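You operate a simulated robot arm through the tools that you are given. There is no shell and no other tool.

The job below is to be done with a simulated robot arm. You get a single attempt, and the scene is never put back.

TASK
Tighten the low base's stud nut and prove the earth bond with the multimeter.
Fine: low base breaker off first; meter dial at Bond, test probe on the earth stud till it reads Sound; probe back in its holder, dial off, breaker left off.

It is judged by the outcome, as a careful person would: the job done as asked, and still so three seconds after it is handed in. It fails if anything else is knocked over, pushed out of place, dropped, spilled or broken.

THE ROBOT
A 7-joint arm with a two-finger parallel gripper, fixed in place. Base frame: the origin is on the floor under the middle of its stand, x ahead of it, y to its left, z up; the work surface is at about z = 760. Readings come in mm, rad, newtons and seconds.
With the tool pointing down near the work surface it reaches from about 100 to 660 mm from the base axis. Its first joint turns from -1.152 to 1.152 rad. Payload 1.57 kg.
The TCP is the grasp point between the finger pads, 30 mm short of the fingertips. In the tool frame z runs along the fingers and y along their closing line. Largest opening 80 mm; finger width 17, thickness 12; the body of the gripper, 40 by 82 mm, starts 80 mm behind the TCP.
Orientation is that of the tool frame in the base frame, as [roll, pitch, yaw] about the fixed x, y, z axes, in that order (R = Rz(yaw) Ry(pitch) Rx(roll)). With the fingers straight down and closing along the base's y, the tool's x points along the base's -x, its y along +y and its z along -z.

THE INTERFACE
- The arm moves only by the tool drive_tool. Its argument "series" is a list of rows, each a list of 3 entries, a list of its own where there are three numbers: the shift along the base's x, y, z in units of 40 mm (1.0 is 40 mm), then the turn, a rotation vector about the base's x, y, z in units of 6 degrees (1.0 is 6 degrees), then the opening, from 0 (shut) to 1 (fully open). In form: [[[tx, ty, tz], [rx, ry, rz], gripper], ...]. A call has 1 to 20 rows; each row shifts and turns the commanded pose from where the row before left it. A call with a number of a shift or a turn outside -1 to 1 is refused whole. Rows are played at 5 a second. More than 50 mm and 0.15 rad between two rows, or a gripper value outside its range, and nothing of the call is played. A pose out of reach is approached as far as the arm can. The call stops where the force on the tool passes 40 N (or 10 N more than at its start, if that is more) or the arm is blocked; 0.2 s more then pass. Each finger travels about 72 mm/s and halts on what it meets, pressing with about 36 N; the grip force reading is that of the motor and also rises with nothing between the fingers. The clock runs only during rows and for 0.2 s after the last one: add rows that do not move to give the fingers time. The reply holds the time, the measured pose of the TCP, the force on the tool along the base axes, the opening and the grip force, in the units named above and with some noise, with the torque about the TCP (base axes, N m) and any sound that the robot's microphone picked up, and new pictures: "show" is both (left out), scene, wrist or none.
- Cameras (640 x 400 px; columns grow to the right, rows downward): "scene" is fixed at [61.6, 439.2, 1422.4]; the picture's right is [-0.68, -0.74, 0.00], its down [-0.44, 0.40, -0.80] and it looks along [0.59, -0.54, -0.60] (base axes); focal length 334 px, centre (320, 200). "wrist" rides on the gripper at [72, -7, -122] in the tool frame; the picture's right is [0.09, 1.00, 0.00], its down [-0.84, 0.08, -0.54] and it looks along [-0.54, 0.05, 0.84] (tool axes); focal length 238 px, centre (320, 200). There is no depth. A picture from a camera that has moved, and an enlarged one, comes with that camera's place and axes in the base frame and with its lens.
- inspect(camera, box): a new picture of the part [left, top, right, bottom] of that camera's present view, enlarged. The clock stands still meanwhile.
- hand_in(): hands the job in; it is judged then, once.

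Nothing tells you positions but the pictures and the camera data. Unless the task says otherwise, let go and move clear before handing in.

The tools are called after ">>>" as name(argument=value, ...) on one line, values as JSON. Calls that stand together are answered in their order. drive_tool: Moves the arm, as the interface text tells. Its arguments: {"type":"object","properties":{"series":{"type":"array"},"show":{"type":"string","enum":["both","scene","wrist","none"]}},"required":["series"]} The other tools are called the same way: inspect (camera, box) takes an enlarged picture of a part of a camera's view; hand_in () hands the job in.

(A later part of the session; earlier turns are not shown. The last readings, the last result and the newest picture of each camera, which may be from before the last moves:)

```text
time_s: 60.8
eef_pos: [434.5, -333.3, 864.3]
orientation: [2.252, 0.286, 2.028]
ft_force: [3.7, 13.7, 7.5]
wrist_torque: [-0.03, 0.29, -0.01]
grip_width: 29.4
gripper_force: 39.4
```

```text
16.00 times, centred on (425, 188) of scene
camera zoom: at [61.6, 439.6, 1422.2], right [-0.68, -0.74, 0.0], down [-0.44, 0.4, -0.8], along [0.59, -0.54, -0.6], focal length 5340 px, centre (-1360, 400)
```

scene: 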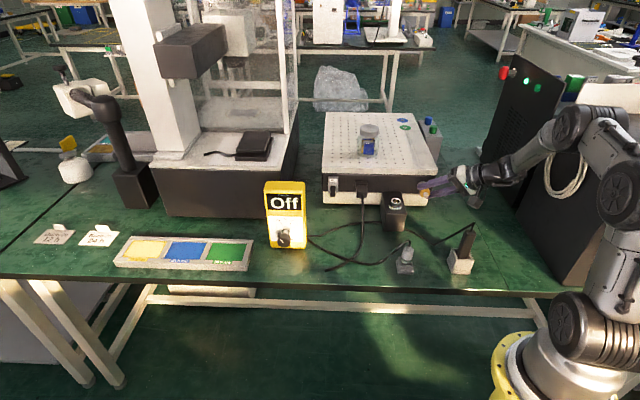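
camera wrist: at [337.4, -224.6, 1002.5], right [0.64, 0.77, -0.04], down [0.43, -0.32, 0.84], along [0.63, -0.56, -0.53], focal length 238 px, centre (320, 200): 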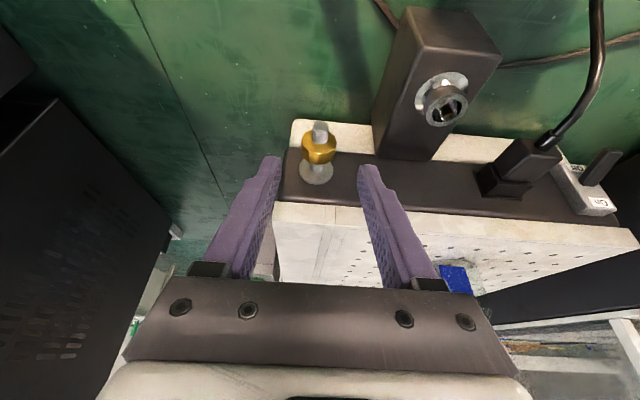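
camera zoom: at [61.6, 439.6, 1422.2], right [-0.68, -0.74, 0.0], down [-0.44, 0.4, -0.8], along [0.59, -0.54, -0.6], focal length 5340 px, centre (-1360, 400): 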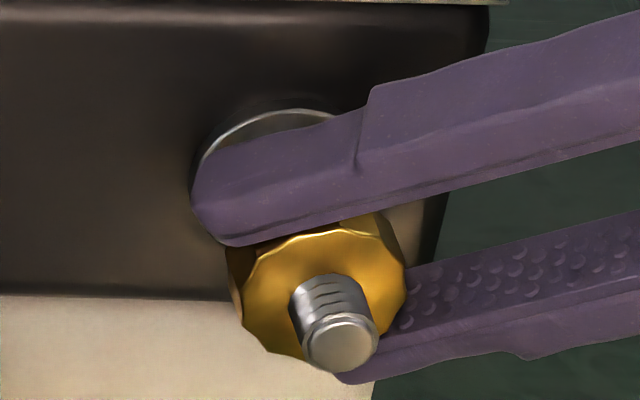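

Comparing the facet patterns, the nut seems to have stopped turning during the last stroke, with the fingers slipping round it. That could mean it is already tight. I check with a controlled test, taking one picture after gripping and another after each part-turn.

>>> drive_tool(series=[[[0, 0, 0], [0, 0, 0], 0.55], [[0, 0, 0], [0, 0, 0], 0.55], [[0.0249, 0.0249, 0.0352], [-0.707, 0.707, 0], 0.55], [[0.0273, 0.0273, 0.0313], [-0.707, 0.707, 0], 0.55], [[0.0295, 0.0295, 0.0271], [-0.707, 0.707, 0], 0.55], [[0.0313, 0.0313, 0.0226], [-0.707, 0.707, 0], 0.55], [[0.0328, 0.0328, 0.0178], [-0.707, 0.707, 0], 0.55], [[0.034, 0.034, 0.0129], [-0.707, 0.707, 0], 0.55], [[0.0347, 0.0347, 0.0078], [-0.707, 0.707, 0], 0.55], [[0.0351, 0.0351, 0.0026], [-0.707, 0.707, 0], 0.55], [[0.0351, 0.0351, -0.0026], [-0.707, 0.707, 0], 0.55], [[0.0347, 0.0347, -0.0078], [-0.707, 0.707, 0], 0.55], [[0.034, 0.034, -0.0129], [-0.707, 0.707, 0], 0.55], [[0.0328, 0.0328, -0.0178], [-0.707, 0.707, 0], 0.55], [[0.0313, 0.0313, -0.0226], [-0.707, 0.707, 0], 0.55], [[0.0295, 0.0295, -0.0271], [-0.707, 0.707, 0], 0.55], [[0, 0, 0], [0, 0, 0], 0.2], [[0, 0, 0], [0, 0, 0], 0.2], [[0, 0, 0], [0, 0, 0], 0.2]], show="none")

>>> inspect(camera="wrist", box=[285, 140, 355, 200])

>>> drive_tool(series=[[[-0.0295, -0.0295, 0.0271], [0.707, -0.707, 0], 0.2], [[-0.0313, -0.0313, 0.0226], [0.707, -0.707, 0], 0.2], [[-0.0328, -0.0328, 0.0178], [0.707, -0.707, 0], 0.2], [[0, 0, 0], [0, 0, 0], 0.2]], show="none")

>>> inspect(camera="wrist", box=[285, 140, 355, 200])

>>> drive_tool(series=[[[-0.034, -0.034, 0.0129], [0.707, -0.707, 0], 0.2], [[-0.0347, -0.0347, 0.0078], [0.707, -0.707, 0], 0.2], [[-0.0351, -0.0351, 0.0026], [0.707, -0.707, 0], 0.2], [[0, 0, 0], [0, 0, 0], 0.2]], show="none")

>>> inspect(camera="wrist", box=[285, 140, 355, 200])

```text
time_s: 64.8
eef_pos: [452.2, -316.2, 867.2]
orientation: [-2.467, 0.344, 2.624]
ft_force: [-6.2, -1.9, 1.9]
wrist_torque: [-0.63, -0.41, 0.18]
grip_width: 28.2
gripper_force: 38.8
```

```text
6.67 times, centred on (320, 170) of wrist
camera zoom: at [399.3, -203.3, 937.5], right [0.49, 0.61, -0.62], down [0.77, 0.02, 0.64], along [0.4, -0.79, -0.46], focal length 1589 px, centre (320, 400)
```

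zoom: 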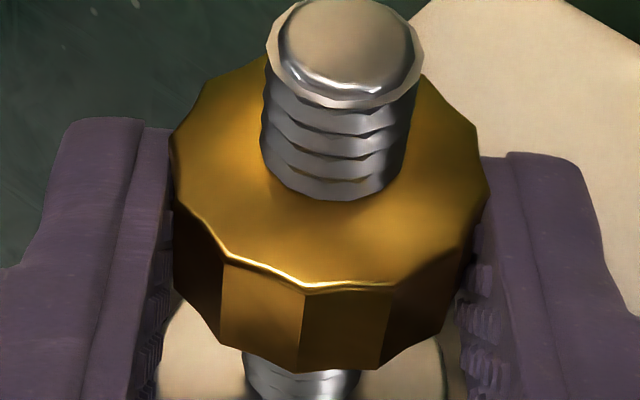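

```text
time_s: 65.8
eef_pos: [448.5, -320.2, 868.7]
orientation: [-2.8, 0.413, 2.501]
ft_force: [-4.1, -7.4, 3.6]
wrist_torque: [-0.6, 0.14, -0.16]
grip_width: 29.9
gripper_force: 39.4
```

```text
6.67 times, centred on (320, 170) of wrist
camera zoom: at [379.1, -223.8, 949.9], right [0.6, 0.72, -0.34], down [0.61, -0.14, 0.78], along [0.52, -0.68, -0.53], focal length 1589 px, centre (320, 400)
```

zoom: 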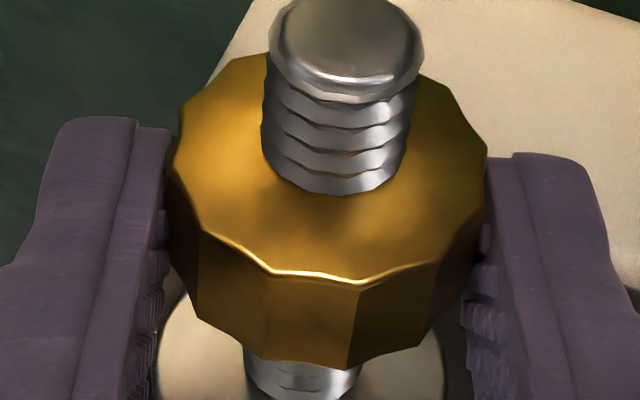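

```text
time_s: 66.8
eef_pos: [444.6, -324.9, 869.7]
orientation: [3.139, 0.433, 2.358]
ft_force: [-5.5, -8.3, 0.9]
wrist_torque: [-0.91, -0.31, -0.2]
grip_width: 28.2
gripper_force: 39.0
```

```text
6.67 times, centred on (320, 170) of wrist
camera zoom: at [357.1, -245.7, 951.7], right [0.64, 0.77, -0.04], down [0.43, -0.32, 0.84], along [0.64, -0.56, -0.53], focal length 1589 px, centre (320, 400)
```

zoom: 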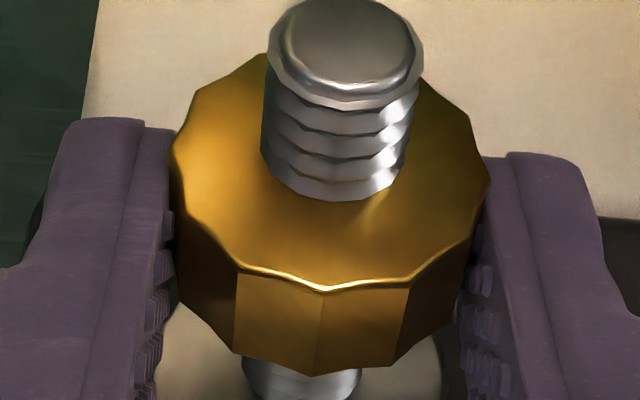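

The facet pattern moves by exactly the tool's turn, so the nut is now fixed and the fingers slip round it: it has run up tight. I release it, back out, and carry the tool high over to the meter.

>>> drive_tool(series=[[[0, 0, 0], [0, 0, 0], 0.6], [[0, 0, 0], [0, 0, 0], 0.6], [[-0.15, 0.15, 0.45], [0, 0, 0], 0.6], [[-0.15, 0.15, 0.45], [0, 0, 0], 0.6], [[-0.2, 0.2, 0.6], [0, 0, 0], 0.6], [[-0.1, 0.1, 0.9], [0, 0, 0], 0.6], [[0, 0, 1], [0, 0, 0], 0.6], [[0, 0, 1], [0, 0, 0], 0.6], [[0, 0, 0.5], [0, 0, 0], 0.6], [[0, 0, 0], [0, 0, 0], 0.6]], show="both")

>>> inspect(camera="scene", box=[400, 170, 450, 210])

```text
time_s: 69.0
eef_pos: [420.9, -301.3, 1065.1]
orientation: [3.14, 0.433, 2.358]
ft_force: [-0.2, 0.5, 0.4]
wrist_torque: [-0.02, 0.01, -0.02]
grip_width: 47.9
gripper_force: 0.1
camera wrist: at [334.1, -223.3, 1147.5], right [0.64, 0.77, -0.04], down [0.43, -0.32, 0.84], along [0.63, -0.56, -0.54], focal length 238 px, centre (320, 200)
```

scene: 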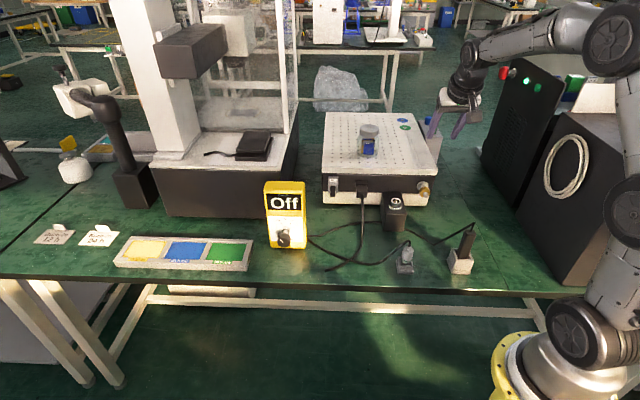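
wrist: 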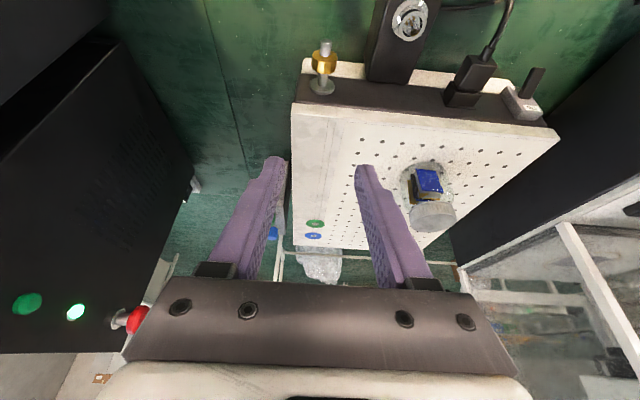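

```text
10.00 times, centred on (425, 190) of scene
camera zoom: at [61.6, 439.2, 1422.4], right [-0.68, -0.74, 0.0], down [-0.44, 0.4, -0.8], along [0.59, -0.54, -0.6], focal length 3338 px, centre (-730, 300)
```

zoom: 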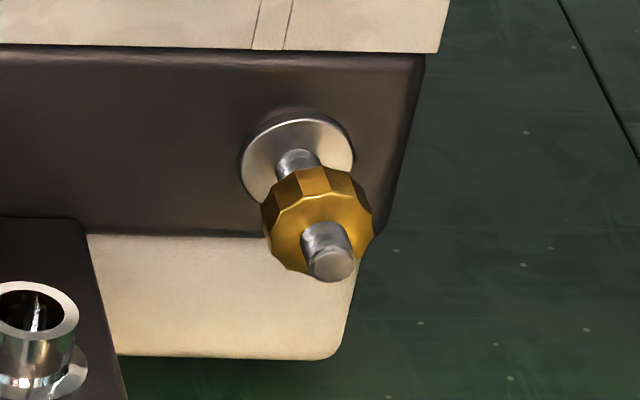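

>>> inspect(camera="scene", box=[375, 175, 445, 225])

```text
8.00 times, centred on (410, 200) of scene
camera zoom: at [61.6, 439.2, 1422.4], right [-0.68, -0.74, 0.0], down [-0.44, 0.4, -0.8], along [0.59, -0.54, -0.6], focal length 2670 px, centre (-400, 200)
```

zoom: 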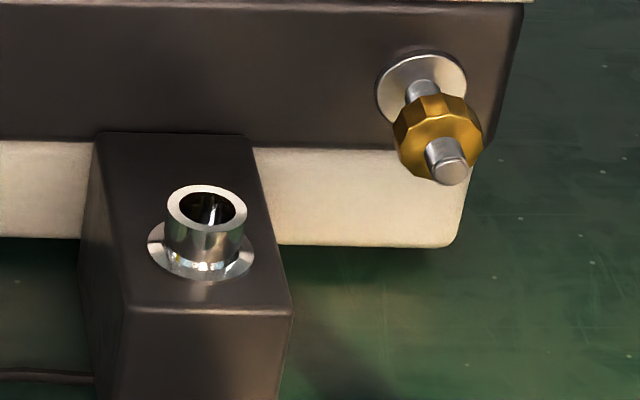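

The base and box are exactly where they were at the start, and only the nut has turned. Now I traverse to the meter at height.

>>> drive_tool(series=[[[0.273, 0.865, 0], [0, 0, 0], 0.65], [[0.273, 0.865, 0], [0, 0, 0], 0.65], [[0.273, 0.865, 0], [0, 0, 0], 0.65], [[0.273, 0.865, 0], [0, 0, 0], 0.65], [[0.273, 0.865, 0], [0, 0, 0], 0.65], [[0.273, 0.865, 0], [0, 0, 0], 0.65], [[0.273, 0.865, 0], [0, 0, 0], 0.65], [[0.273, 0.865, 0], [0, 0, 0], 0.65], [[0.273, 0.865, 0], [0, 0, 0], 0.65], [[0.273, 0.865, 0], [0, 0, 0], 0.65], [[0.273, 0.865, 0], [0, 0, 0], 0.65], [[0.273, 0.865, 0], [0, 0, 0], 0.65], [[0, 0, 0], [0, 0, 0], 0.65]], show="both")

>>> inspect(camera="wrist", box=[240, 60, 400, 200])

```text
time_s: 71.8
eef_pos: [550.8, 116.2, 1066.9]
orientation: [3.14, 0.434, 2.362]
ft_force: [0.1, 0.3, 0.1]
wrist_torque: [-0.02, -0.01, 0.05]
grip_width: 51.9
gripper_force: 0.1
camera wrist: at [464.8, 194.8, 1148.6], right [0.64, 0.77, -0.04], down [0.43, -0.32, 0.84], along [0.63, -0.56, -0.54], focal length 238 px, centre (320, 200)
```

scene: 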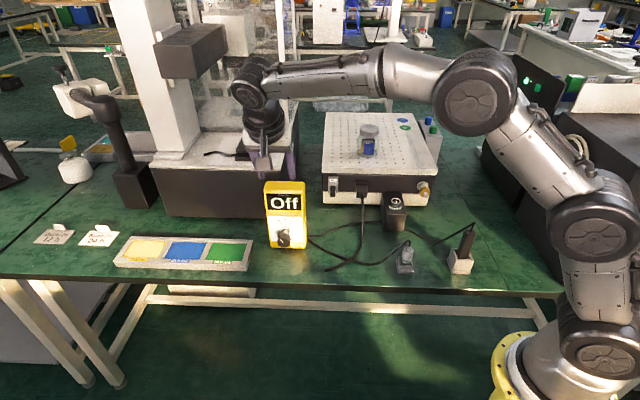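
wrist: 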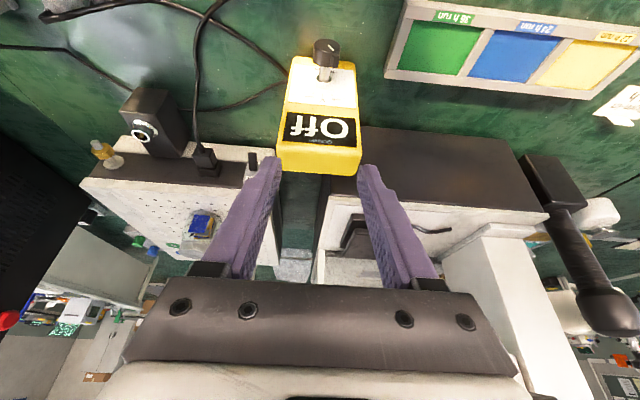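

```text
2.86 times, centred on (320, 130) of wrist
camera zoom: at [464.8, 194.8, 1148.6], right [0.64, 0.77, -0.04], down [0.43, -0.32, 0.84], along [0.63, -0.56, -0.54], focal length 681 px, centre (320, 400)
```

zoom: 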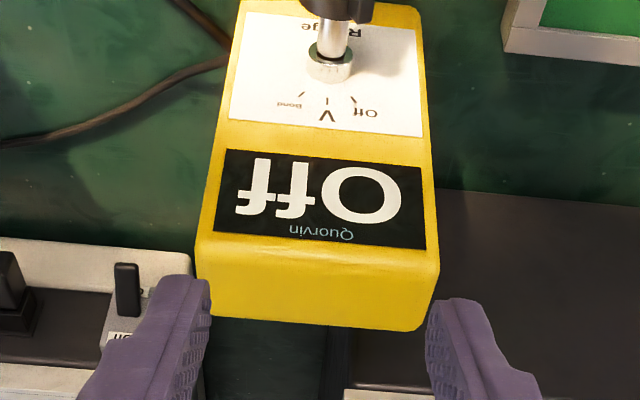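

>>> inspect(camera="wrist", box=[280, 20, 370, 100])

```text
5.00 times, centred on (325, 60) of wrist
camera zoom: at [464.8, 194.8, 1148.6], right [0.64, 0.77, -0.04], down [0.43, -0.32, 0.84], along [0.63, -0.56, -0.54], focal length 1192 px, centre (295, 900)
```

zoom: 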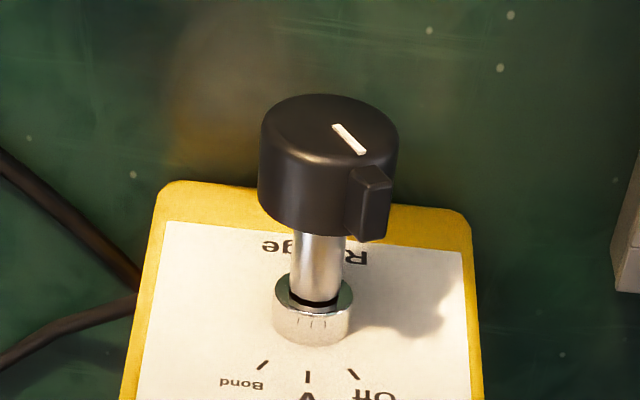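

The dial is clearly in view: the knob centre is at about (579, 93, 836), its axis is square to the meter face, and the pointer is at Off. I approach rolled back 33° so the fin sits between the fingers.

>>> drive_tool(series=[[[0.14, 0.175, -0.645], [-0.648, 0.648, 0], 0.7], [[0.14, 0.175, -0.645], [-0.648, 0.648, 0], 0.7], [[0.14, 0.175, -0.645], [-0.648, 0.648, 0], 0.7], [[0.14, 0.175, -0.645], [-0.648, 0.648, 0], 0.7], [[0.14, 0.175, -0.645], [-0.648, 0.648, 0], 0.7], [[0.14, 0.175, -0.645], [-0.648, 0.648, 0], 0.7], [[0, 0, 0], [0, 0, 0], 0.7]], show="both")

>>> inspect(camera="wrist", box=[240, 70, 400, 190])

```text
time_s: 73.4
eef_pos: [578.7, 155.9, 908.9]
orientation: [-2.524, 0.358, 2.605]
ft_force: [1.0, -0.3, -0.5]
wrist_torque: [-0.01, 0.02, 0.01]
grip_width: 55.9
gripper_force: 0.1
out of reach, approached as far as the arm can: row 6
camera wrist: at [523.6, 265.1, 982.7], right [0.51, 0.64, -0.57], down [0.75, 0.0, 0.66], along [0.42, -0.77, -0.48], focal length 238 px, centre (320, 200)
```

scene: 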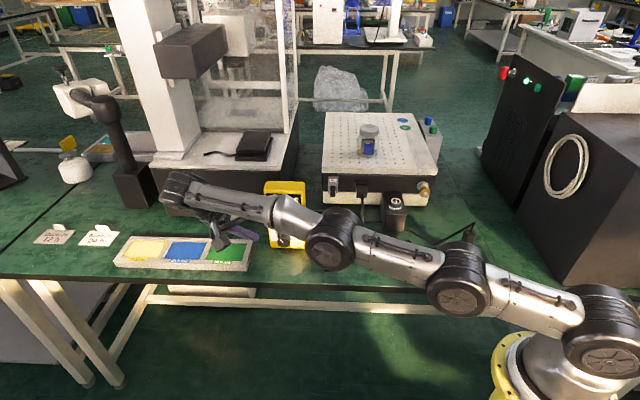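
wrist: 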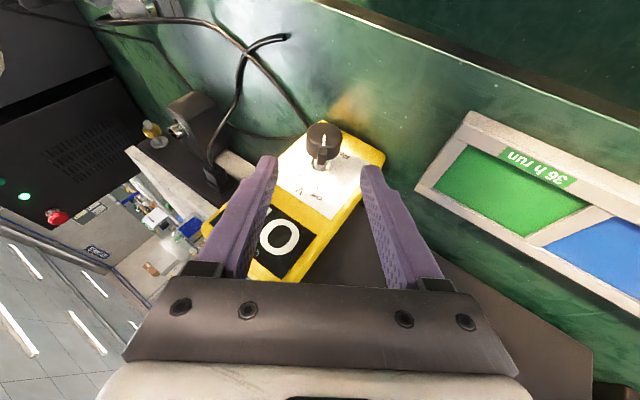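

```text
3.33 times, centred on (320, 130) of wrist
camera zoom: at [523.6, 265.1, 982.7], right [0.51, 0.64, -0.57], down [0.75, 0.0, 0.66], along [0.42, -0.77, -0.48], focal length 794 px, centre (320, 433)
```

zoom: 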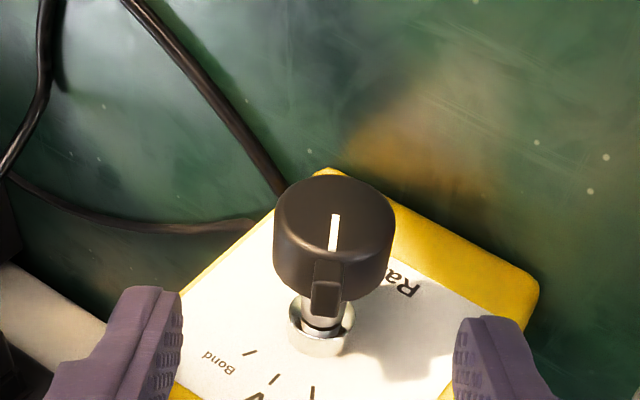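

That roll hits the arm's reach limit, so I use a smaller roll-back (-6°) and make the turn toward the other side instead. The two views put the knob centre at (579.5, 94, 838).

>>> drive_tool(series=[[[-0.1115, -0.1285, 0.0965], [0.632, -0.632, 0], 0.7], [[-0.1115, -0.1285, 0.0965], [0.632, -0.632, 0], 0.7], [[-0.1115, -0.1285, 0.0965], [0.632, -0.632, 0], 0.7], [[-0.1115, -0.1285, 0.0965], [0.632, -0.632, 0], 0.7], [[-0.1115, -0.1285, 0.0965], [0.632, -0.632, 0], 0.7], [[0, 0, 0], [0, 0, 0], 0.7]], show="scene")

>>> inspect(camera="wrist", box=[240, 70, 400, 190])

```text
time_s: 74.8
eef_pos: [555.5, 130.6, 929.6]
orientation: [-3.025, 0.432, 2.409]
ft_force: [-0.1, 1.4, -0.7]
wrist_torque: [0.01, 0.02, 0.02]
grip_width: 56.0
gripper_force: 0.0
```

scene: 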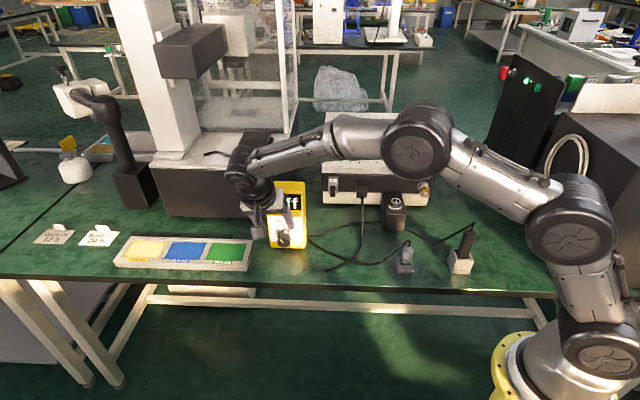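

```text
3.33 times, centred on (320, 130) of wrist
camera zoom: at [474.8, 214.0, 1011.7], right [0.64, 0.76, -0.14], down [0.49, -0.26, 0.83], along [0.59, -0.6, -0.54], focal length 794 px, centre (320, 433)
```

zoom: 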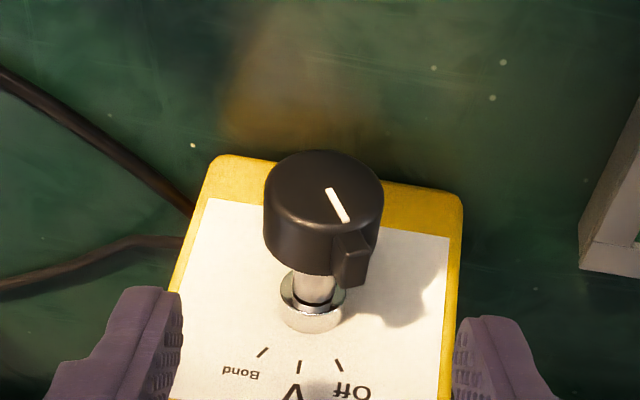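

>>> drive_tool(series=[[[0.1125, -0.181, -0.466], [0, 0, 0], 0.7], [[0.1125, -0.181, -0.466], [0, 0, 0], 0.7], [[0.1125, -0.181, -0.466], [0, 0, 0], 0.7], [[0, 0, 0], [0, 0, 0], 0.7]], show="none")

>>> inspect(camera="wrist", box=[240, 90, 400, 210])

```text
time_s: 75.8
eef_pos: [569.1, 107.5, 870.7]
orientation: [-3.026, 0.431, 2.41]
ft_force: [0.2, -0.6, -0.3]
wrist_torque: [0.04, -0.02, -0.01]
grip_width: 56.2
gripper_force: 0.1
```

```text
3.33 times, centred on (320, 150) of wrist
camera zoom: at [488.1, 192.1, 953.3], right [0.64, 0.76, -0.14], down [0.49, -0.26, 0.83], along [0.59, -0.6, -0.54], focal length 794 px, centre (320, 367)
```

zoom: 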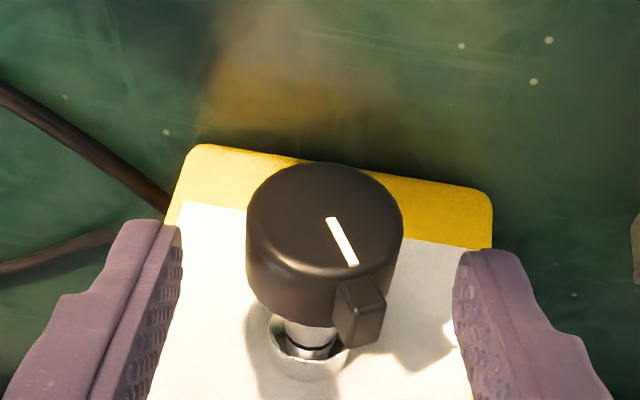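

>>> drive_tool(series=[[[0.055, -0.087, -0.215], [0, 0, 0], 0.7], [[0.055, -0.087, -0.215], [0, 0, 0], 0.7], [[0, 0, 0], [0, 0, 0], 0.55], [[0, 0, 0], [0, 0, 0], 0.55]], show="none")

>>> inspect(camera="wrist", box=[240, 90, 400, 210])

>>> inspect(camera="scene", box=[230, 170, 340, 260])

```text
time_s: 76.8
eef_pos: [571.8, 100.8, 855.3]
orientation: [-3.024, 0.432, 2.409]
ft_force: [0.9, 0.0, 0.1]
wrist_torque: [-0.03, 0.0, -0.02]
grip_width: 44.0
gripper_force: 0.1
```

```text
3.33 times, centred on (320, 150) of wrist
camera zoom: at [492.5, 185.8, 937.1], right [0.64, 0.76, -0.14], down [0.49, -0.26, 0.83], along [0.59, -0.6, -0.54], focal length 794 px, centre (320, 367)
```

zoom: 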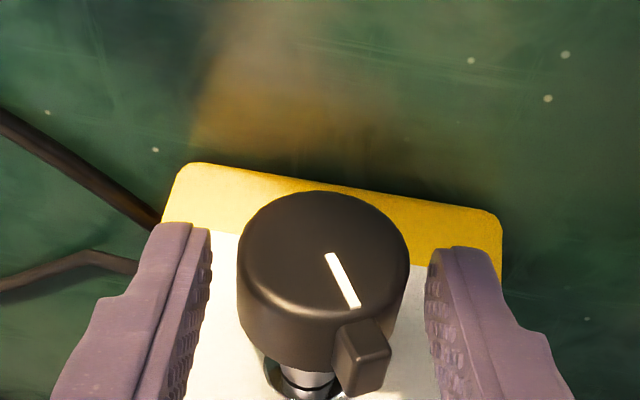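

```text
4.44 times, centred on (285, 215) of scene
camera zoom: at [61.6, 439.2, 1422.4], right [-0.68, -0.74, 0.0], down [-0.44, 0.4, -0.8], along [0.59, -0.54, -0.6], focal length 1483 px, centre (476, 133)
```

zoom: 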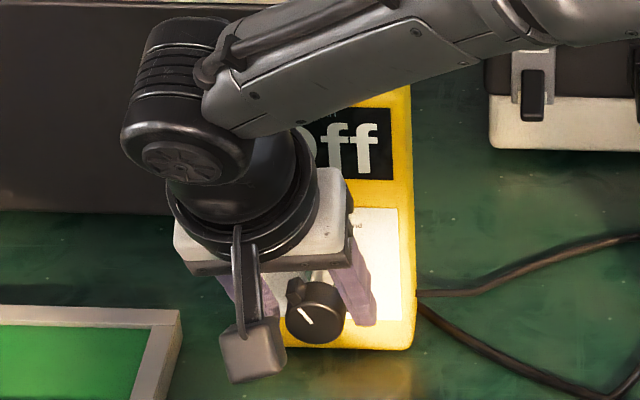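

>>> drive_tool(series=[[[0, 0, 0], [0, 0, 0], 0.48], [[0, 0, 0], [0, 0, 0], 0.45], [[0, 0, 0], [0, 0, 0], 0.44]], show="none")

>>> inspect(camera="wrist", box=[240, 90, 400, 210])

```text
time_s: 77.6
eef_pos: [573.7, 101.0, 855.0]
orientation: [-3.025, 0.431, 2.408]
ft_force: [-0.1, -0.4, -0.2]
wrist_torque: [0.01, -0.07, 0.0]
grip_width: 35.3
gripper_force: 0.0
```

```text
3.33 times, centred on (320, 150) of wrist
camera zoom: at [492.4, 185.8, 937.2], right [0.64, 0.76, -0.14], down [0.49, -0.26, 0.83], along [0.59, -0.6, -0.54], focal length 794 px, centre (320, 367)
```

zoom: 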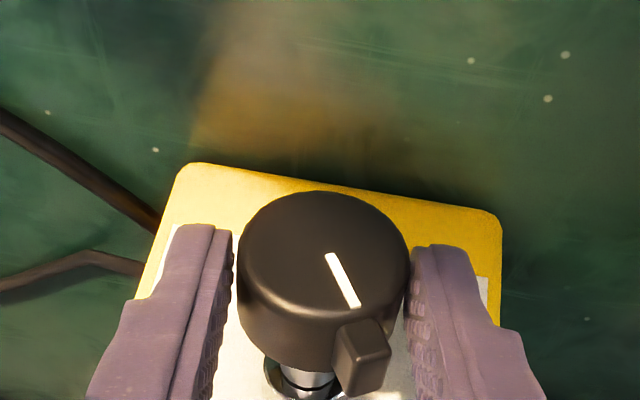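

The knob is well centred between the fingers. I close on it and turn clockwise 30° as a first check.

>>> drive_tool(series=[[[0.0065, 0.0076, -0.0015], [0, 0, 0], 0.42], [[0, 0, 0], [0, 0, 0], 0.3], [[0, 0, 0], [0, 0, 0], 0.3], [[-0.0318, -0.0318, 0], [0.707, -0.707, 0], 0.3], [[-0.0316, -0.0316, -0.0048], [0.707, -0.707, 0], 0.3], [[-0.0311, -0.0311, -0.0095], [0.707, -0.707, 0], 0.3], [[-0.0302, -0.0302, -0.0138], [0.707, -0.707, 0], 0.3], [[-0.0292, -0.0292, -0.0183], [0.707, -0.707, 0], 0.3], [[0, 0, 0], [0, 0, 0], 0.3]], show="scene")

>>> inspect(camera="wrist", box=[240, 90, 400, 210])

>>> inspect(camera="scene", box=[230, 170, 340, 260])

```text
time_s: 79.6
eef_pos: [566.8, 94.1, 854.5]
orientation: [2.692, 0.395, 2.172]
ft_force: [-21.3, -4.4, 8.3]
wrist_torque: [-0.36, 0.08, -0.51]
grip_width: 33.7
gripper_force: 41.3
```

scene: 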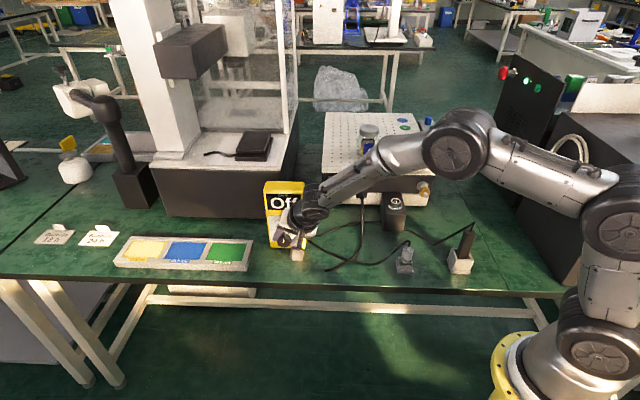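

```text
3.33 times, centred on (320, 150) of wrist
camera zoom: at [457.0, 150.6, 925.7], right [0.6, 0.72, 0.36], down [0.19, -0.57, 0.8], along [0.78, -0.41, -0.47], focal length 794 px, centre (320, 367)
```

zoom: 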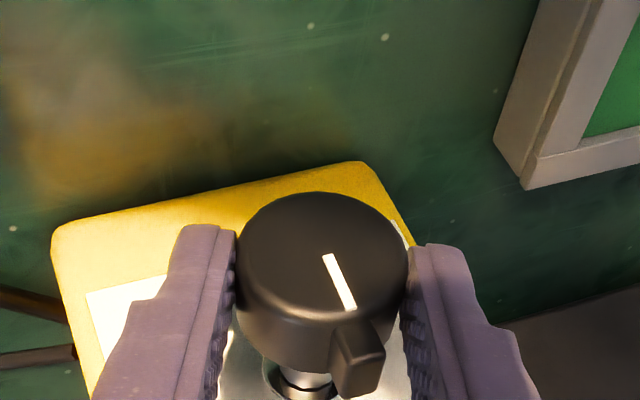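

```text
4.44 times, centred on (285, 215) of scene
camera zoom: at [61.0, 439.1, 1422.4], right [-0.68, -0.74, 0.0], down [-0.44, 0.4, -0.8], along [0.59, -0.54, -0.6], focal length 1483 px, centre (476, 133)
```

zoom: 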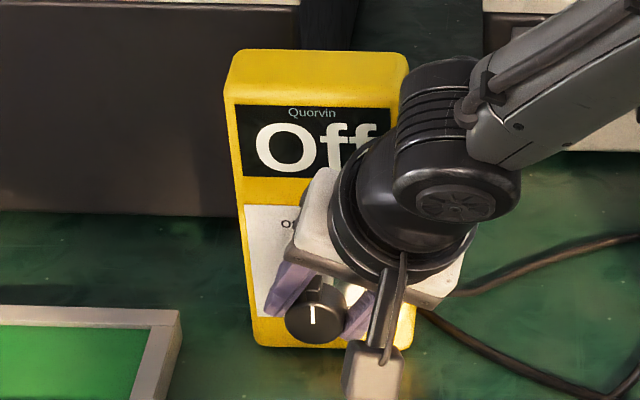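

>>> drive_tool(series=[[[-0.0276, -0.0276, -0.0225], [0.707, -0.707, 0], 0.3], [[-0.0256, -0.0256, -0.0265], [0.707, -0.707, 0], 0.3], [[-0.0237, -0.0237, -0.0303], [0.707, -0.707, 0], 0.3], [[-0.0214, -0.0214, -0.0335], [0.707, -0.707, 0], 0.3], [[-0.0187, -0.0187, -0.0363], [0.707, -0.707, 0], 0.3], [[0, 0, 0], [0, 0, 0], 0.3]], show="scene")

>>> inspect(camera="wrist", box=[240, 90, 400, 210])

>>> inspect(camera="scene", box=[230, 170, 340, 260])

```text
time_s: 81.0
eef_pos: [561.1, 89.8, 844.2]
orientation: [2.162, 0.254, 1.999]
ft_force: [-8.9, -3.3, -8.1]
wrist_torque: [-0.76, 0.42, -0.43]
grip_width: 33.5
gripper_force: 41.3
```

scene: 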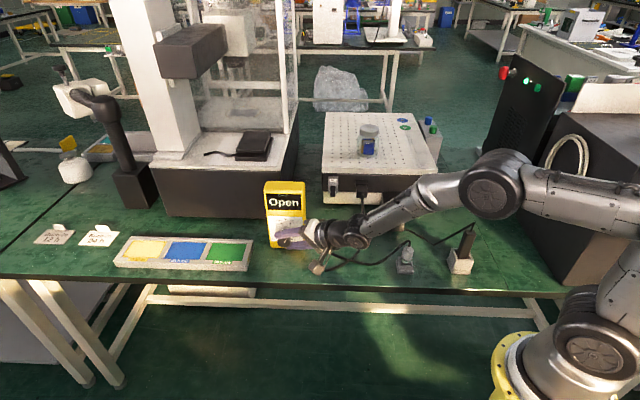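

```text
3.33 times, centred on (320, 150) of wrist
camera zoom: at [431.2, 124.2, 889.5], right [0.38, 0.5, 0.78], down [-0.07, -0.82, 0.56], along [0.92, -0.27, -0.28], focal length 794 px, centre (320, 367)
```

zoom: 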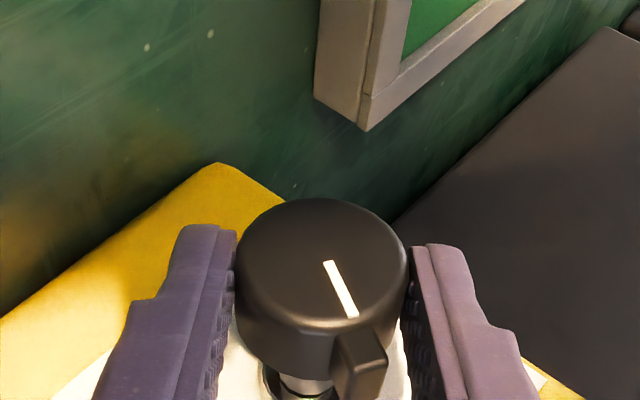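

```text
4.44 times, centred on (285, 215) of scene
camera zoom: at [61.6, 439.2, 1422.4], right [-0.68, -0.74, 0.0], down [-0.44, 0.4, -0.8], along [0.59, -0.54, -0.6], focal length 1483 px, centre (476, 133)
```

zoom: 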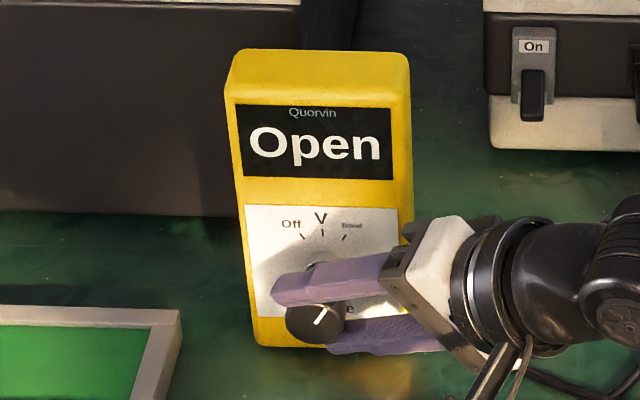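

The display now reads Open and the pointer lines up with the Bond mark. I release the knob and back straight off along the tool axis.

>>> drive_tool(series=[[[0, 0, 0], [0, 0, 0], 0.6], [[0, 0, 0], [0, 0, 0], 0.6], [[-0.41, -0.11, 0.27], [0, 0, 0], 0.6], [[-0.41, -0.11, 0.27], [0, 0, 0], 0.6], [[-0.61, -0.165, 0.4], [0, 0, 0], 0.6], [[-0.61, -0.165, 0.4], [0, 0, 0], 0.6], [[0, 0, 0], [0, 0, 0], 0.6]], show="both")

>>> inspect(camera="scene", box=[240, 170, 340, 260])

```text
time_s: 82.6
eef_pos: [481.7, 68.1, 902.0]
orientation: [2.157, 0.254, 1.999]
ft_force: [0.2, 0.5, -0.4]
wrist_torque: [0.01, -0.01, 0.01]
grip_width: 48.1
gripper_force: 0.0
camera wrist: at [350.7, 103.1, 946.0], right [0.38, 0.5, 0.78], down [-0.07, -0.82, 0.56], along [0.92, -0.27, -0.27], focal length 238 px, centre (320, 200)
```

scene: 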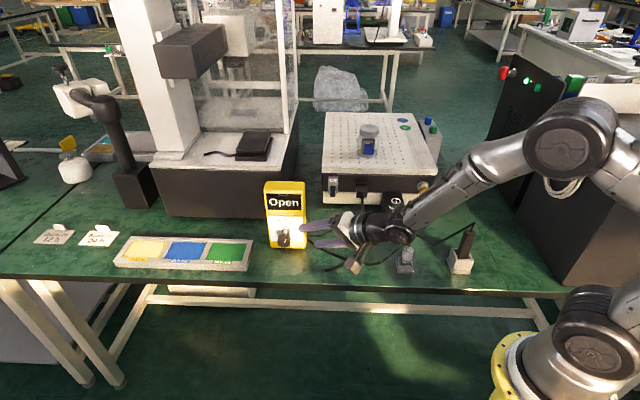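
wrist: 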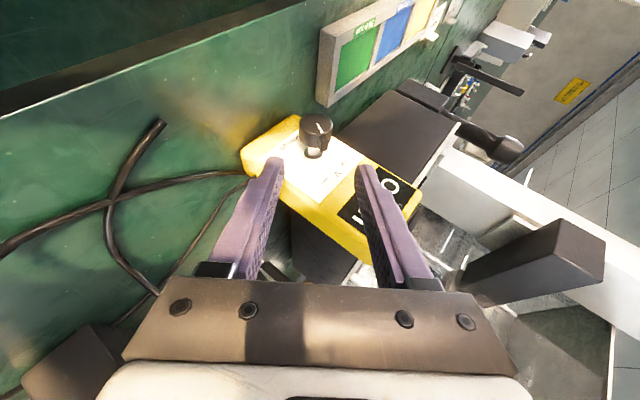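

```text
4.44 times, centred on (290, 215) of scene
camera zoom: at [61.6, 439.2, 1422.4], right [-0.68, -0.74, 0.0], down [-0.44, 0.4, -0.8], along [0.59, -0.54, -0.6], focal length 1483 px, centre (453, 133)
```

zoom: 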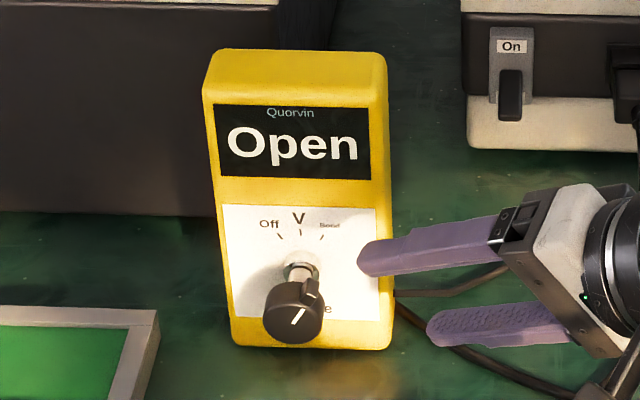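

The dial stays at Bond and the display reads Open. Now for the probe: I bring the tool upright again and travel high to above the white holder.

>>> drive_tool(series=[[[-0.1, 0, 0.35], [-0.703, 0.703, 0], 0.7], [[-0.1, 0, 0.35], [-0.703, 0.703, 0], 0.7], [[-0.1, 0, 0.35], [-0.703, 0.703, 0], 0.7], [[-0.1, 0, 0.35], [-0.703, 0.703, 0], 0.7], [[-0.1, 0, 0.35], [-0.703, 0.703, 0], 0.7], [[-0.1, 0, 0.35], [-0.703, 0.703, 0], 0.7], [[-0.1, 0, 0.35], [-0.703, 0.703, 0], 0.7], [[-0.1, 0, 0.35], [-0.703, 0.703, 0], 0.7], [[-0.1, 0, 0.35], [-0.703, 0.703, 0], 0.7], [[-0.2, -0.6, 0.1], [0.59, 0.59, 0], 0.7], [[-0.2, -0.6, 0.1], [0.59, 0.59, 0], 0.7], [[-0.2, -0.6, 0.1], [0.59, 0.59, 0], 0.7], [[-0.2, -0.6, 0.1], [0.59, 0.59, 0], 0.7], [[-0.2, -0.6, 0.1], [0.585, 0.585, 0], 0.7], [[-0.6, -0.8, 0], [0, 0, 0], 0.7], [[-0.6, -0.8, 0], [0, 0, 0], 0.7], [[-0.6, -0.8, 0], [0, 0, 0], 0.7], [[-0.6, -0.8, 0], [0, 0, 0], 0.7], [[-0.6, -0.8, 0], [0, 0, 0], 0.7], [[0, 0, 0], [0, 0, 0], 0.7]], show="both")

```text
time_s: 86.8
eef_pos: [282.4, -210.7, 1048.8]
orientation: [3.138, -0.003, 2.359]
ft_force: [0.0, -0.4, 0.3]
wrist_torque: [0.01, 0.03, 0.0]
grip_width: 55.8
gripper_force: 0.0
camera wrist: at [227.7, -163.9, 1171.9], right [0.64, 0.77, 0.0], down [0.65, -0.54, 0.54], along [0.42, -0.34, -0.84], focal length 238 px, centre (320, 200)
```

scene: 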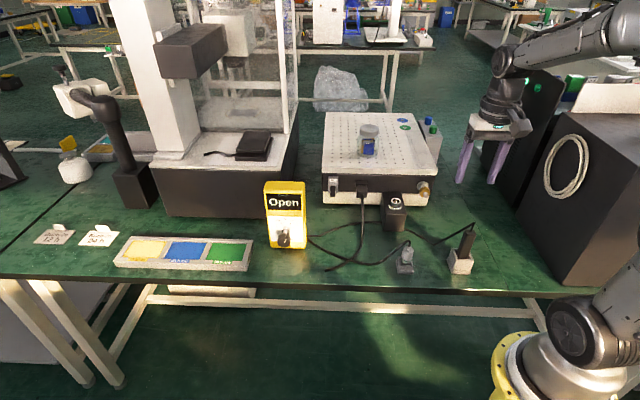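
wrist: 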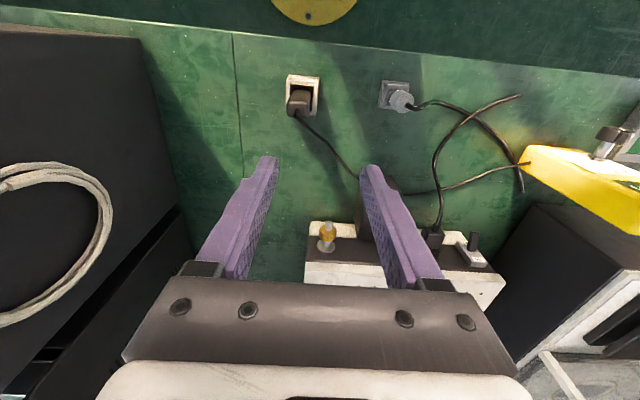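

>>> inspect(camera="wrist", box=[260, 60, 350, 140])

>>> inspect(camera="scene", box=[430, 210, 500, 280])

```text
5.00 times, centred on (305, 100) of wrist
camera zoom: at [227.7, -163.9, 1171.9], right [0.64, 0.77, 0.0], down [0.65, -0.54, 0.54], along [0.42, -0.34, -0.84], focal length 1192 px, centre (395, 700)
```

zoom: 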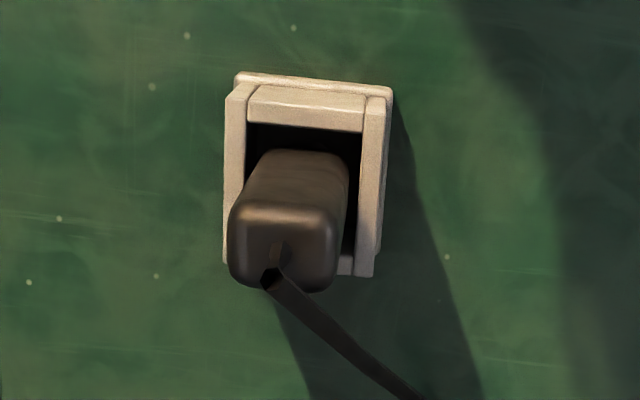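

```text
5.71 times, centred on (465, 245) of scene
camera zoom: at [61.6, 439.2, 1422.4], right [-0.68, -0.74, 0.0], down [-0.44, 0.4, -0.8], along [0.59, -0.54, -0.6], focal length 1907 px, centre (-509, -57)
```

zoom: 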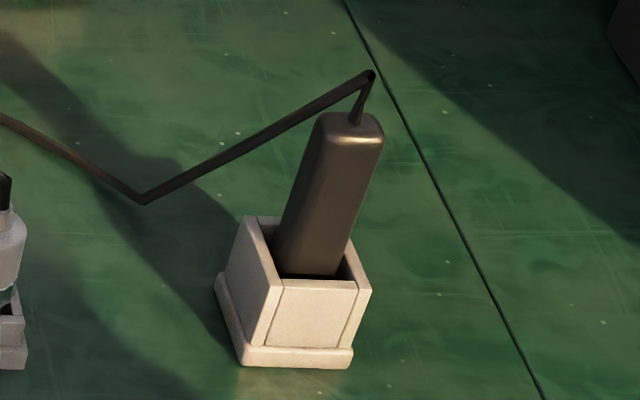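

The handle is about 26 mm wide across the closing direction, with its top at (259, -224, 880) and the holder rim at z ≈ 808. I centre over it and descend with the fingers open.

>>> drive_tool(series=[[[-0.2, -0.11, -0.3], [0, 0, 0], 0.65], [[-0.2, -0.11, -0.5], [0, 0, 0], 0.65], [[-0.175, -0.115, -0.7], [0, 0, 0], 0.65], [[0, 0, -0.6], [0, 0, 0], 0.65], [[0, 0, 0], [0, 0, 0], 0.65]], show="none")

>>> inspect(camera="wrist", box=[240, 90, 400, 210])

>>> inspect(camera="scene", box=[410, 160, 510, 280])

```text
time_s: 88.0
eef_pos: [260.9, -224.5, 964.2]
orientation: [3.139, -0.001, 2.36]
ft_force: [0.0, -0.4, -0.9]
wrist_torque: [0.01, 0.0, -0.02]
grip_width: 52.1
gripper_force: 0.0
```

```text
3.33 times, centred on (320, 150) of wrist
camera zoom: at [205.3, -178.1, 1087.7], right [0.64, 0.77, 0.0], down [0.65, -0.54, 0.54], along [0.42, -0.34, -0.84], focal length 794 px, centre (320, 367)
```

zoom: 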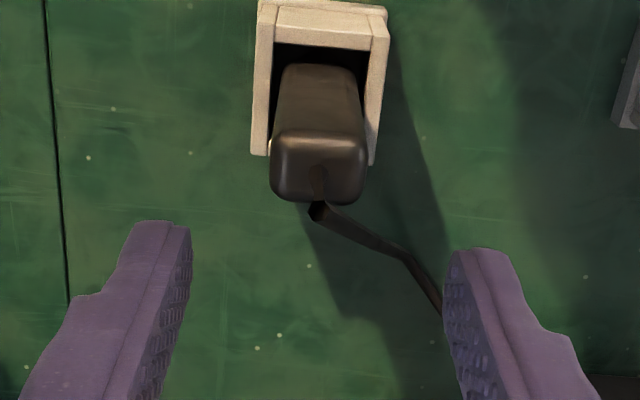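

```text
3.33 times, centred on (460, 220) of scene
camera zoom: at [61.6, 439.2, 1422.4], right [-0.68, -0.74, 0.0], down [-0.44, 0.4, -0.8], along [0.59, -0.54, -0.6], focal length 1113 px, centre (-147, 133)
```

zoom: 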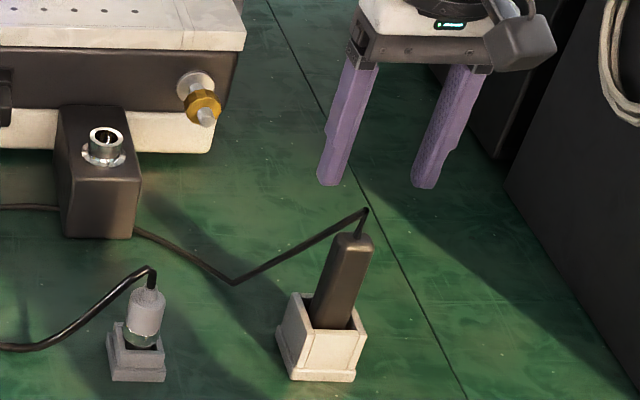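

>>> drive_tool(series=[[[-0.05, 0.02, -0.7], [0, 0, 0], 0.6], [[0, 0, -0.7], [0, 0, 0], 0.6], [[0, 0, -0.6], [0, 0, 0], 0.6], [[0, 0, 0], [0, 0, 0], 0.6]], show="none")

>>> inspect(camera="wrist", box=[240, 90, 400, 210])

>>> inspect(camera="scene", box=[410, 160, 510, 280])

```text
time_s: 89.0
eef_pos: [257.3, -223.4, 883.0]
orientation: [3.139, -0.003, 2.359]
ft_force: [0.2, 0.7, -1.2]
wrist_torque: [0.0, 0.01, -0.03]
grip_width: 47.9
gripper_force: 0.1
```

```text
3.33 times, centred on (320, 150) of wrist
camera zoom: at [203.6, -177.2, 1006.2], right [0.64, 0.77, 0.0], down [0.65, -0.54, 0.54], along [0.42, -0.34, -0.84], focal length 794 px, centre (320, 367)
```

zoom: 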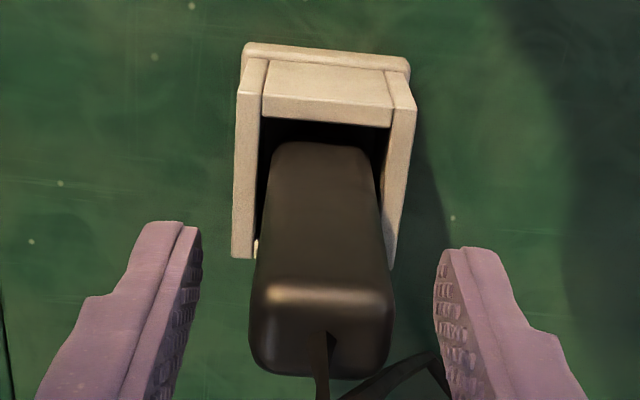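

```text
3.33 times, centred on (460, 220) of scene
camera zoom: at [61.6, 439.2, 1422.4], right [-0.68, -0.74, 0.0], down [-0.44, 0.4, -0.8], along [0.59, -0.54, -0.6], focal length 1113 px, centre (-147, 133)
```

zoom: 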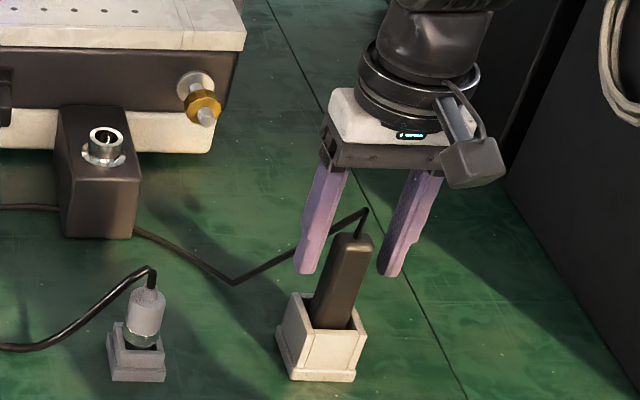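

>>> drive_tool(series=[[[0, 0, -0.45], [0, 0, 0], 0.6], [[0, 0, -0.45], [0, 0, 0], 0.6], [[0, 0, 0], [0, 0, 0], 0.45], [[0, 0, 0], [0, 0, 0], 0.36], [[0, 0, 0], [0, 0, 0], 0.2], [[0, 0, 0], [0, 0, 0], 0.2]], show="none")

>>> inspect(camera="wrist", box=[220, 70, 420, 220])

>>> inspect(camera="scene", box=[410, 160, 510, 280])

```text
time_s: 90.4
eef_pos: [258.3, -223.5, 848.5]
orientation: [3.138, -0.001, 2.358]
ft_force: [0.3, 0.4, 0.4]
wrist_torque: [0.03, 0.07, 0.01]
grip_width: 25.4
gripper_force: 36.3
```

```text
2.67 times, centred on (320, 145) of wrist
camera zoom: at [204.1, -176.7, 971.6], right [0.64, 0.77, 0.0], down [0.65, -0.54, 0.54], along [0.42, -0.34, -0.84], focal length 636 px, centre (320, 347)
```

zoom: 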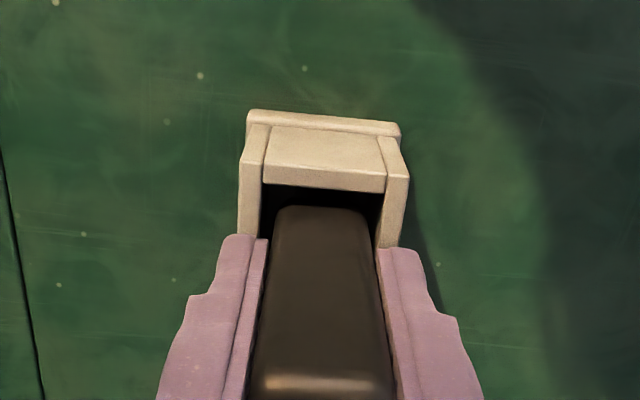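

```text
3.33 times, centred on (460, 220) of scene
camera zoom: at [61.6, 439.2, 1422.4], right [-0.68, -0.74, 0.0], down [-0.44, 0.4, -0.8], along [0.59, -0.54, -0.6], focal length 1113 px, centre (-147, 133)
```

zoom: 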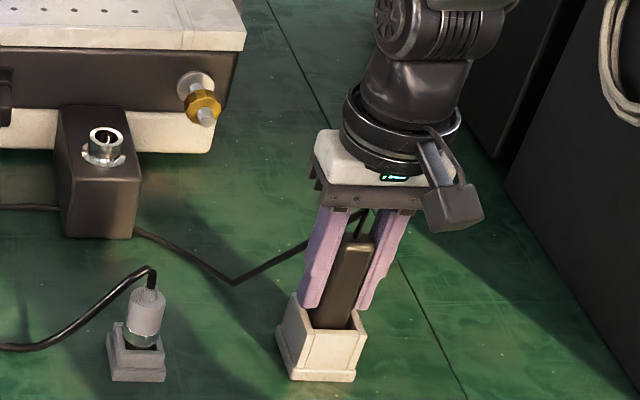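

The probe is gripped; I note the return pose as TCP (258, -223.5, 848.5) with yaw 2.358. Now I lift it straight up.

>>> drive_tool(series=[[[0, 0, 0.3], [0, 0, 0], 0.2], [[0, 0, 0.5], [0, 0, 0], 0.2], [[0, 0, 0.6], [0, 0, 0], 0.2], [[0, 0, 0.7], [0, 0, 0], 0.2], [[0, 0, 0.7], [0, 0, 0], 0.2], [[0, 0, 0], [0, 0, 0], 0.2]], show="both")

>>> inspect(camera="scene", box=[410, 140, 530, 280])

>>> inspect(camera="wrist", box=[240, 70, 400, 210])

```text
time_s: 91.8
eef_pos: [260.7, -224.2, 961.3]
orientation: [3.139, -0.002, 2.359]
ft_force: [0.4, -0.2, -0.4]
wrist_torque: [-0.01, -0.03, 0.02]
grip_width: 25.6
gripper_force: 35.9
camera wrist: at [205.5, -177.9, 1085.2], right [0.64, 0.77, 0.0], down [0.65, -0.54, 0.54], along [0.42, -0.34, -0.84], focal length 238 px, centre (320, 200)
```

scene: 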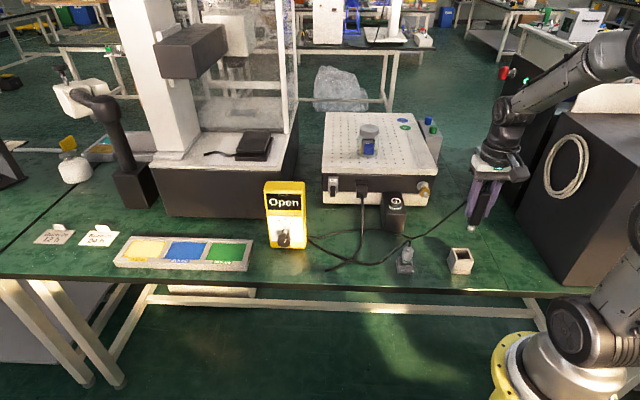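
wrist: 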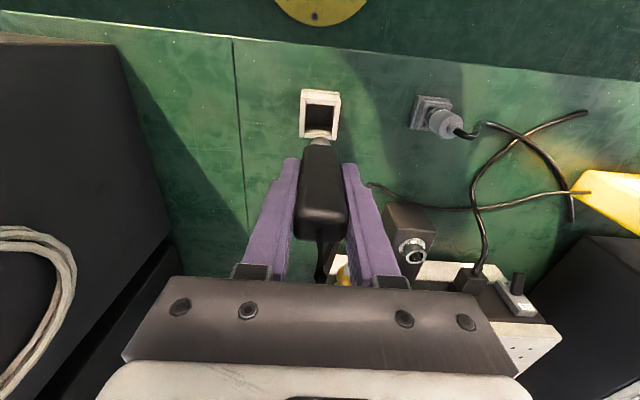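

```text
2.86 times, centred on (470, 210) of scene
camera zoom: at [61.6, 439.2, 1422.4], right [-0.68, -0.74, 0.0], down [-0.44, 0.4, -0.8], along [0.59, -0.54, -0.6], focal length 954 px, centre (-109, 171)
```

zoom: 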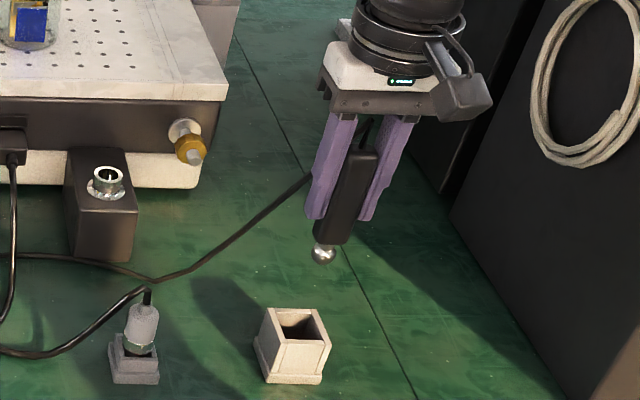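

```text
2.86 times, centred on (320, 140) of wrist
camera zoom: at [205.5, -177.9, 1085.2], right [0.64, 0.77, 0.0], down [0.65, -0.54, 0.54], along [0.42, -0.34, -0.84], focal length 681 px, centre (320, 371)
```

zoom: 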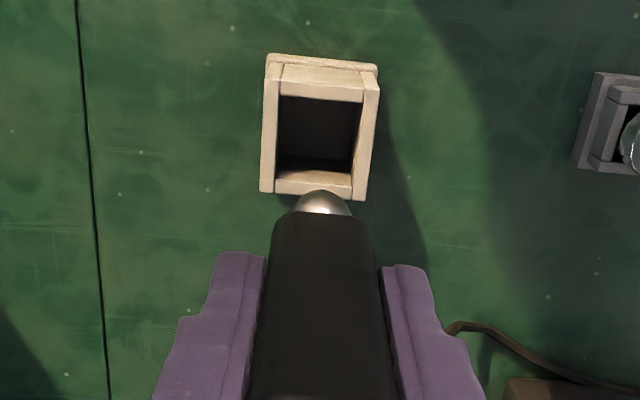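

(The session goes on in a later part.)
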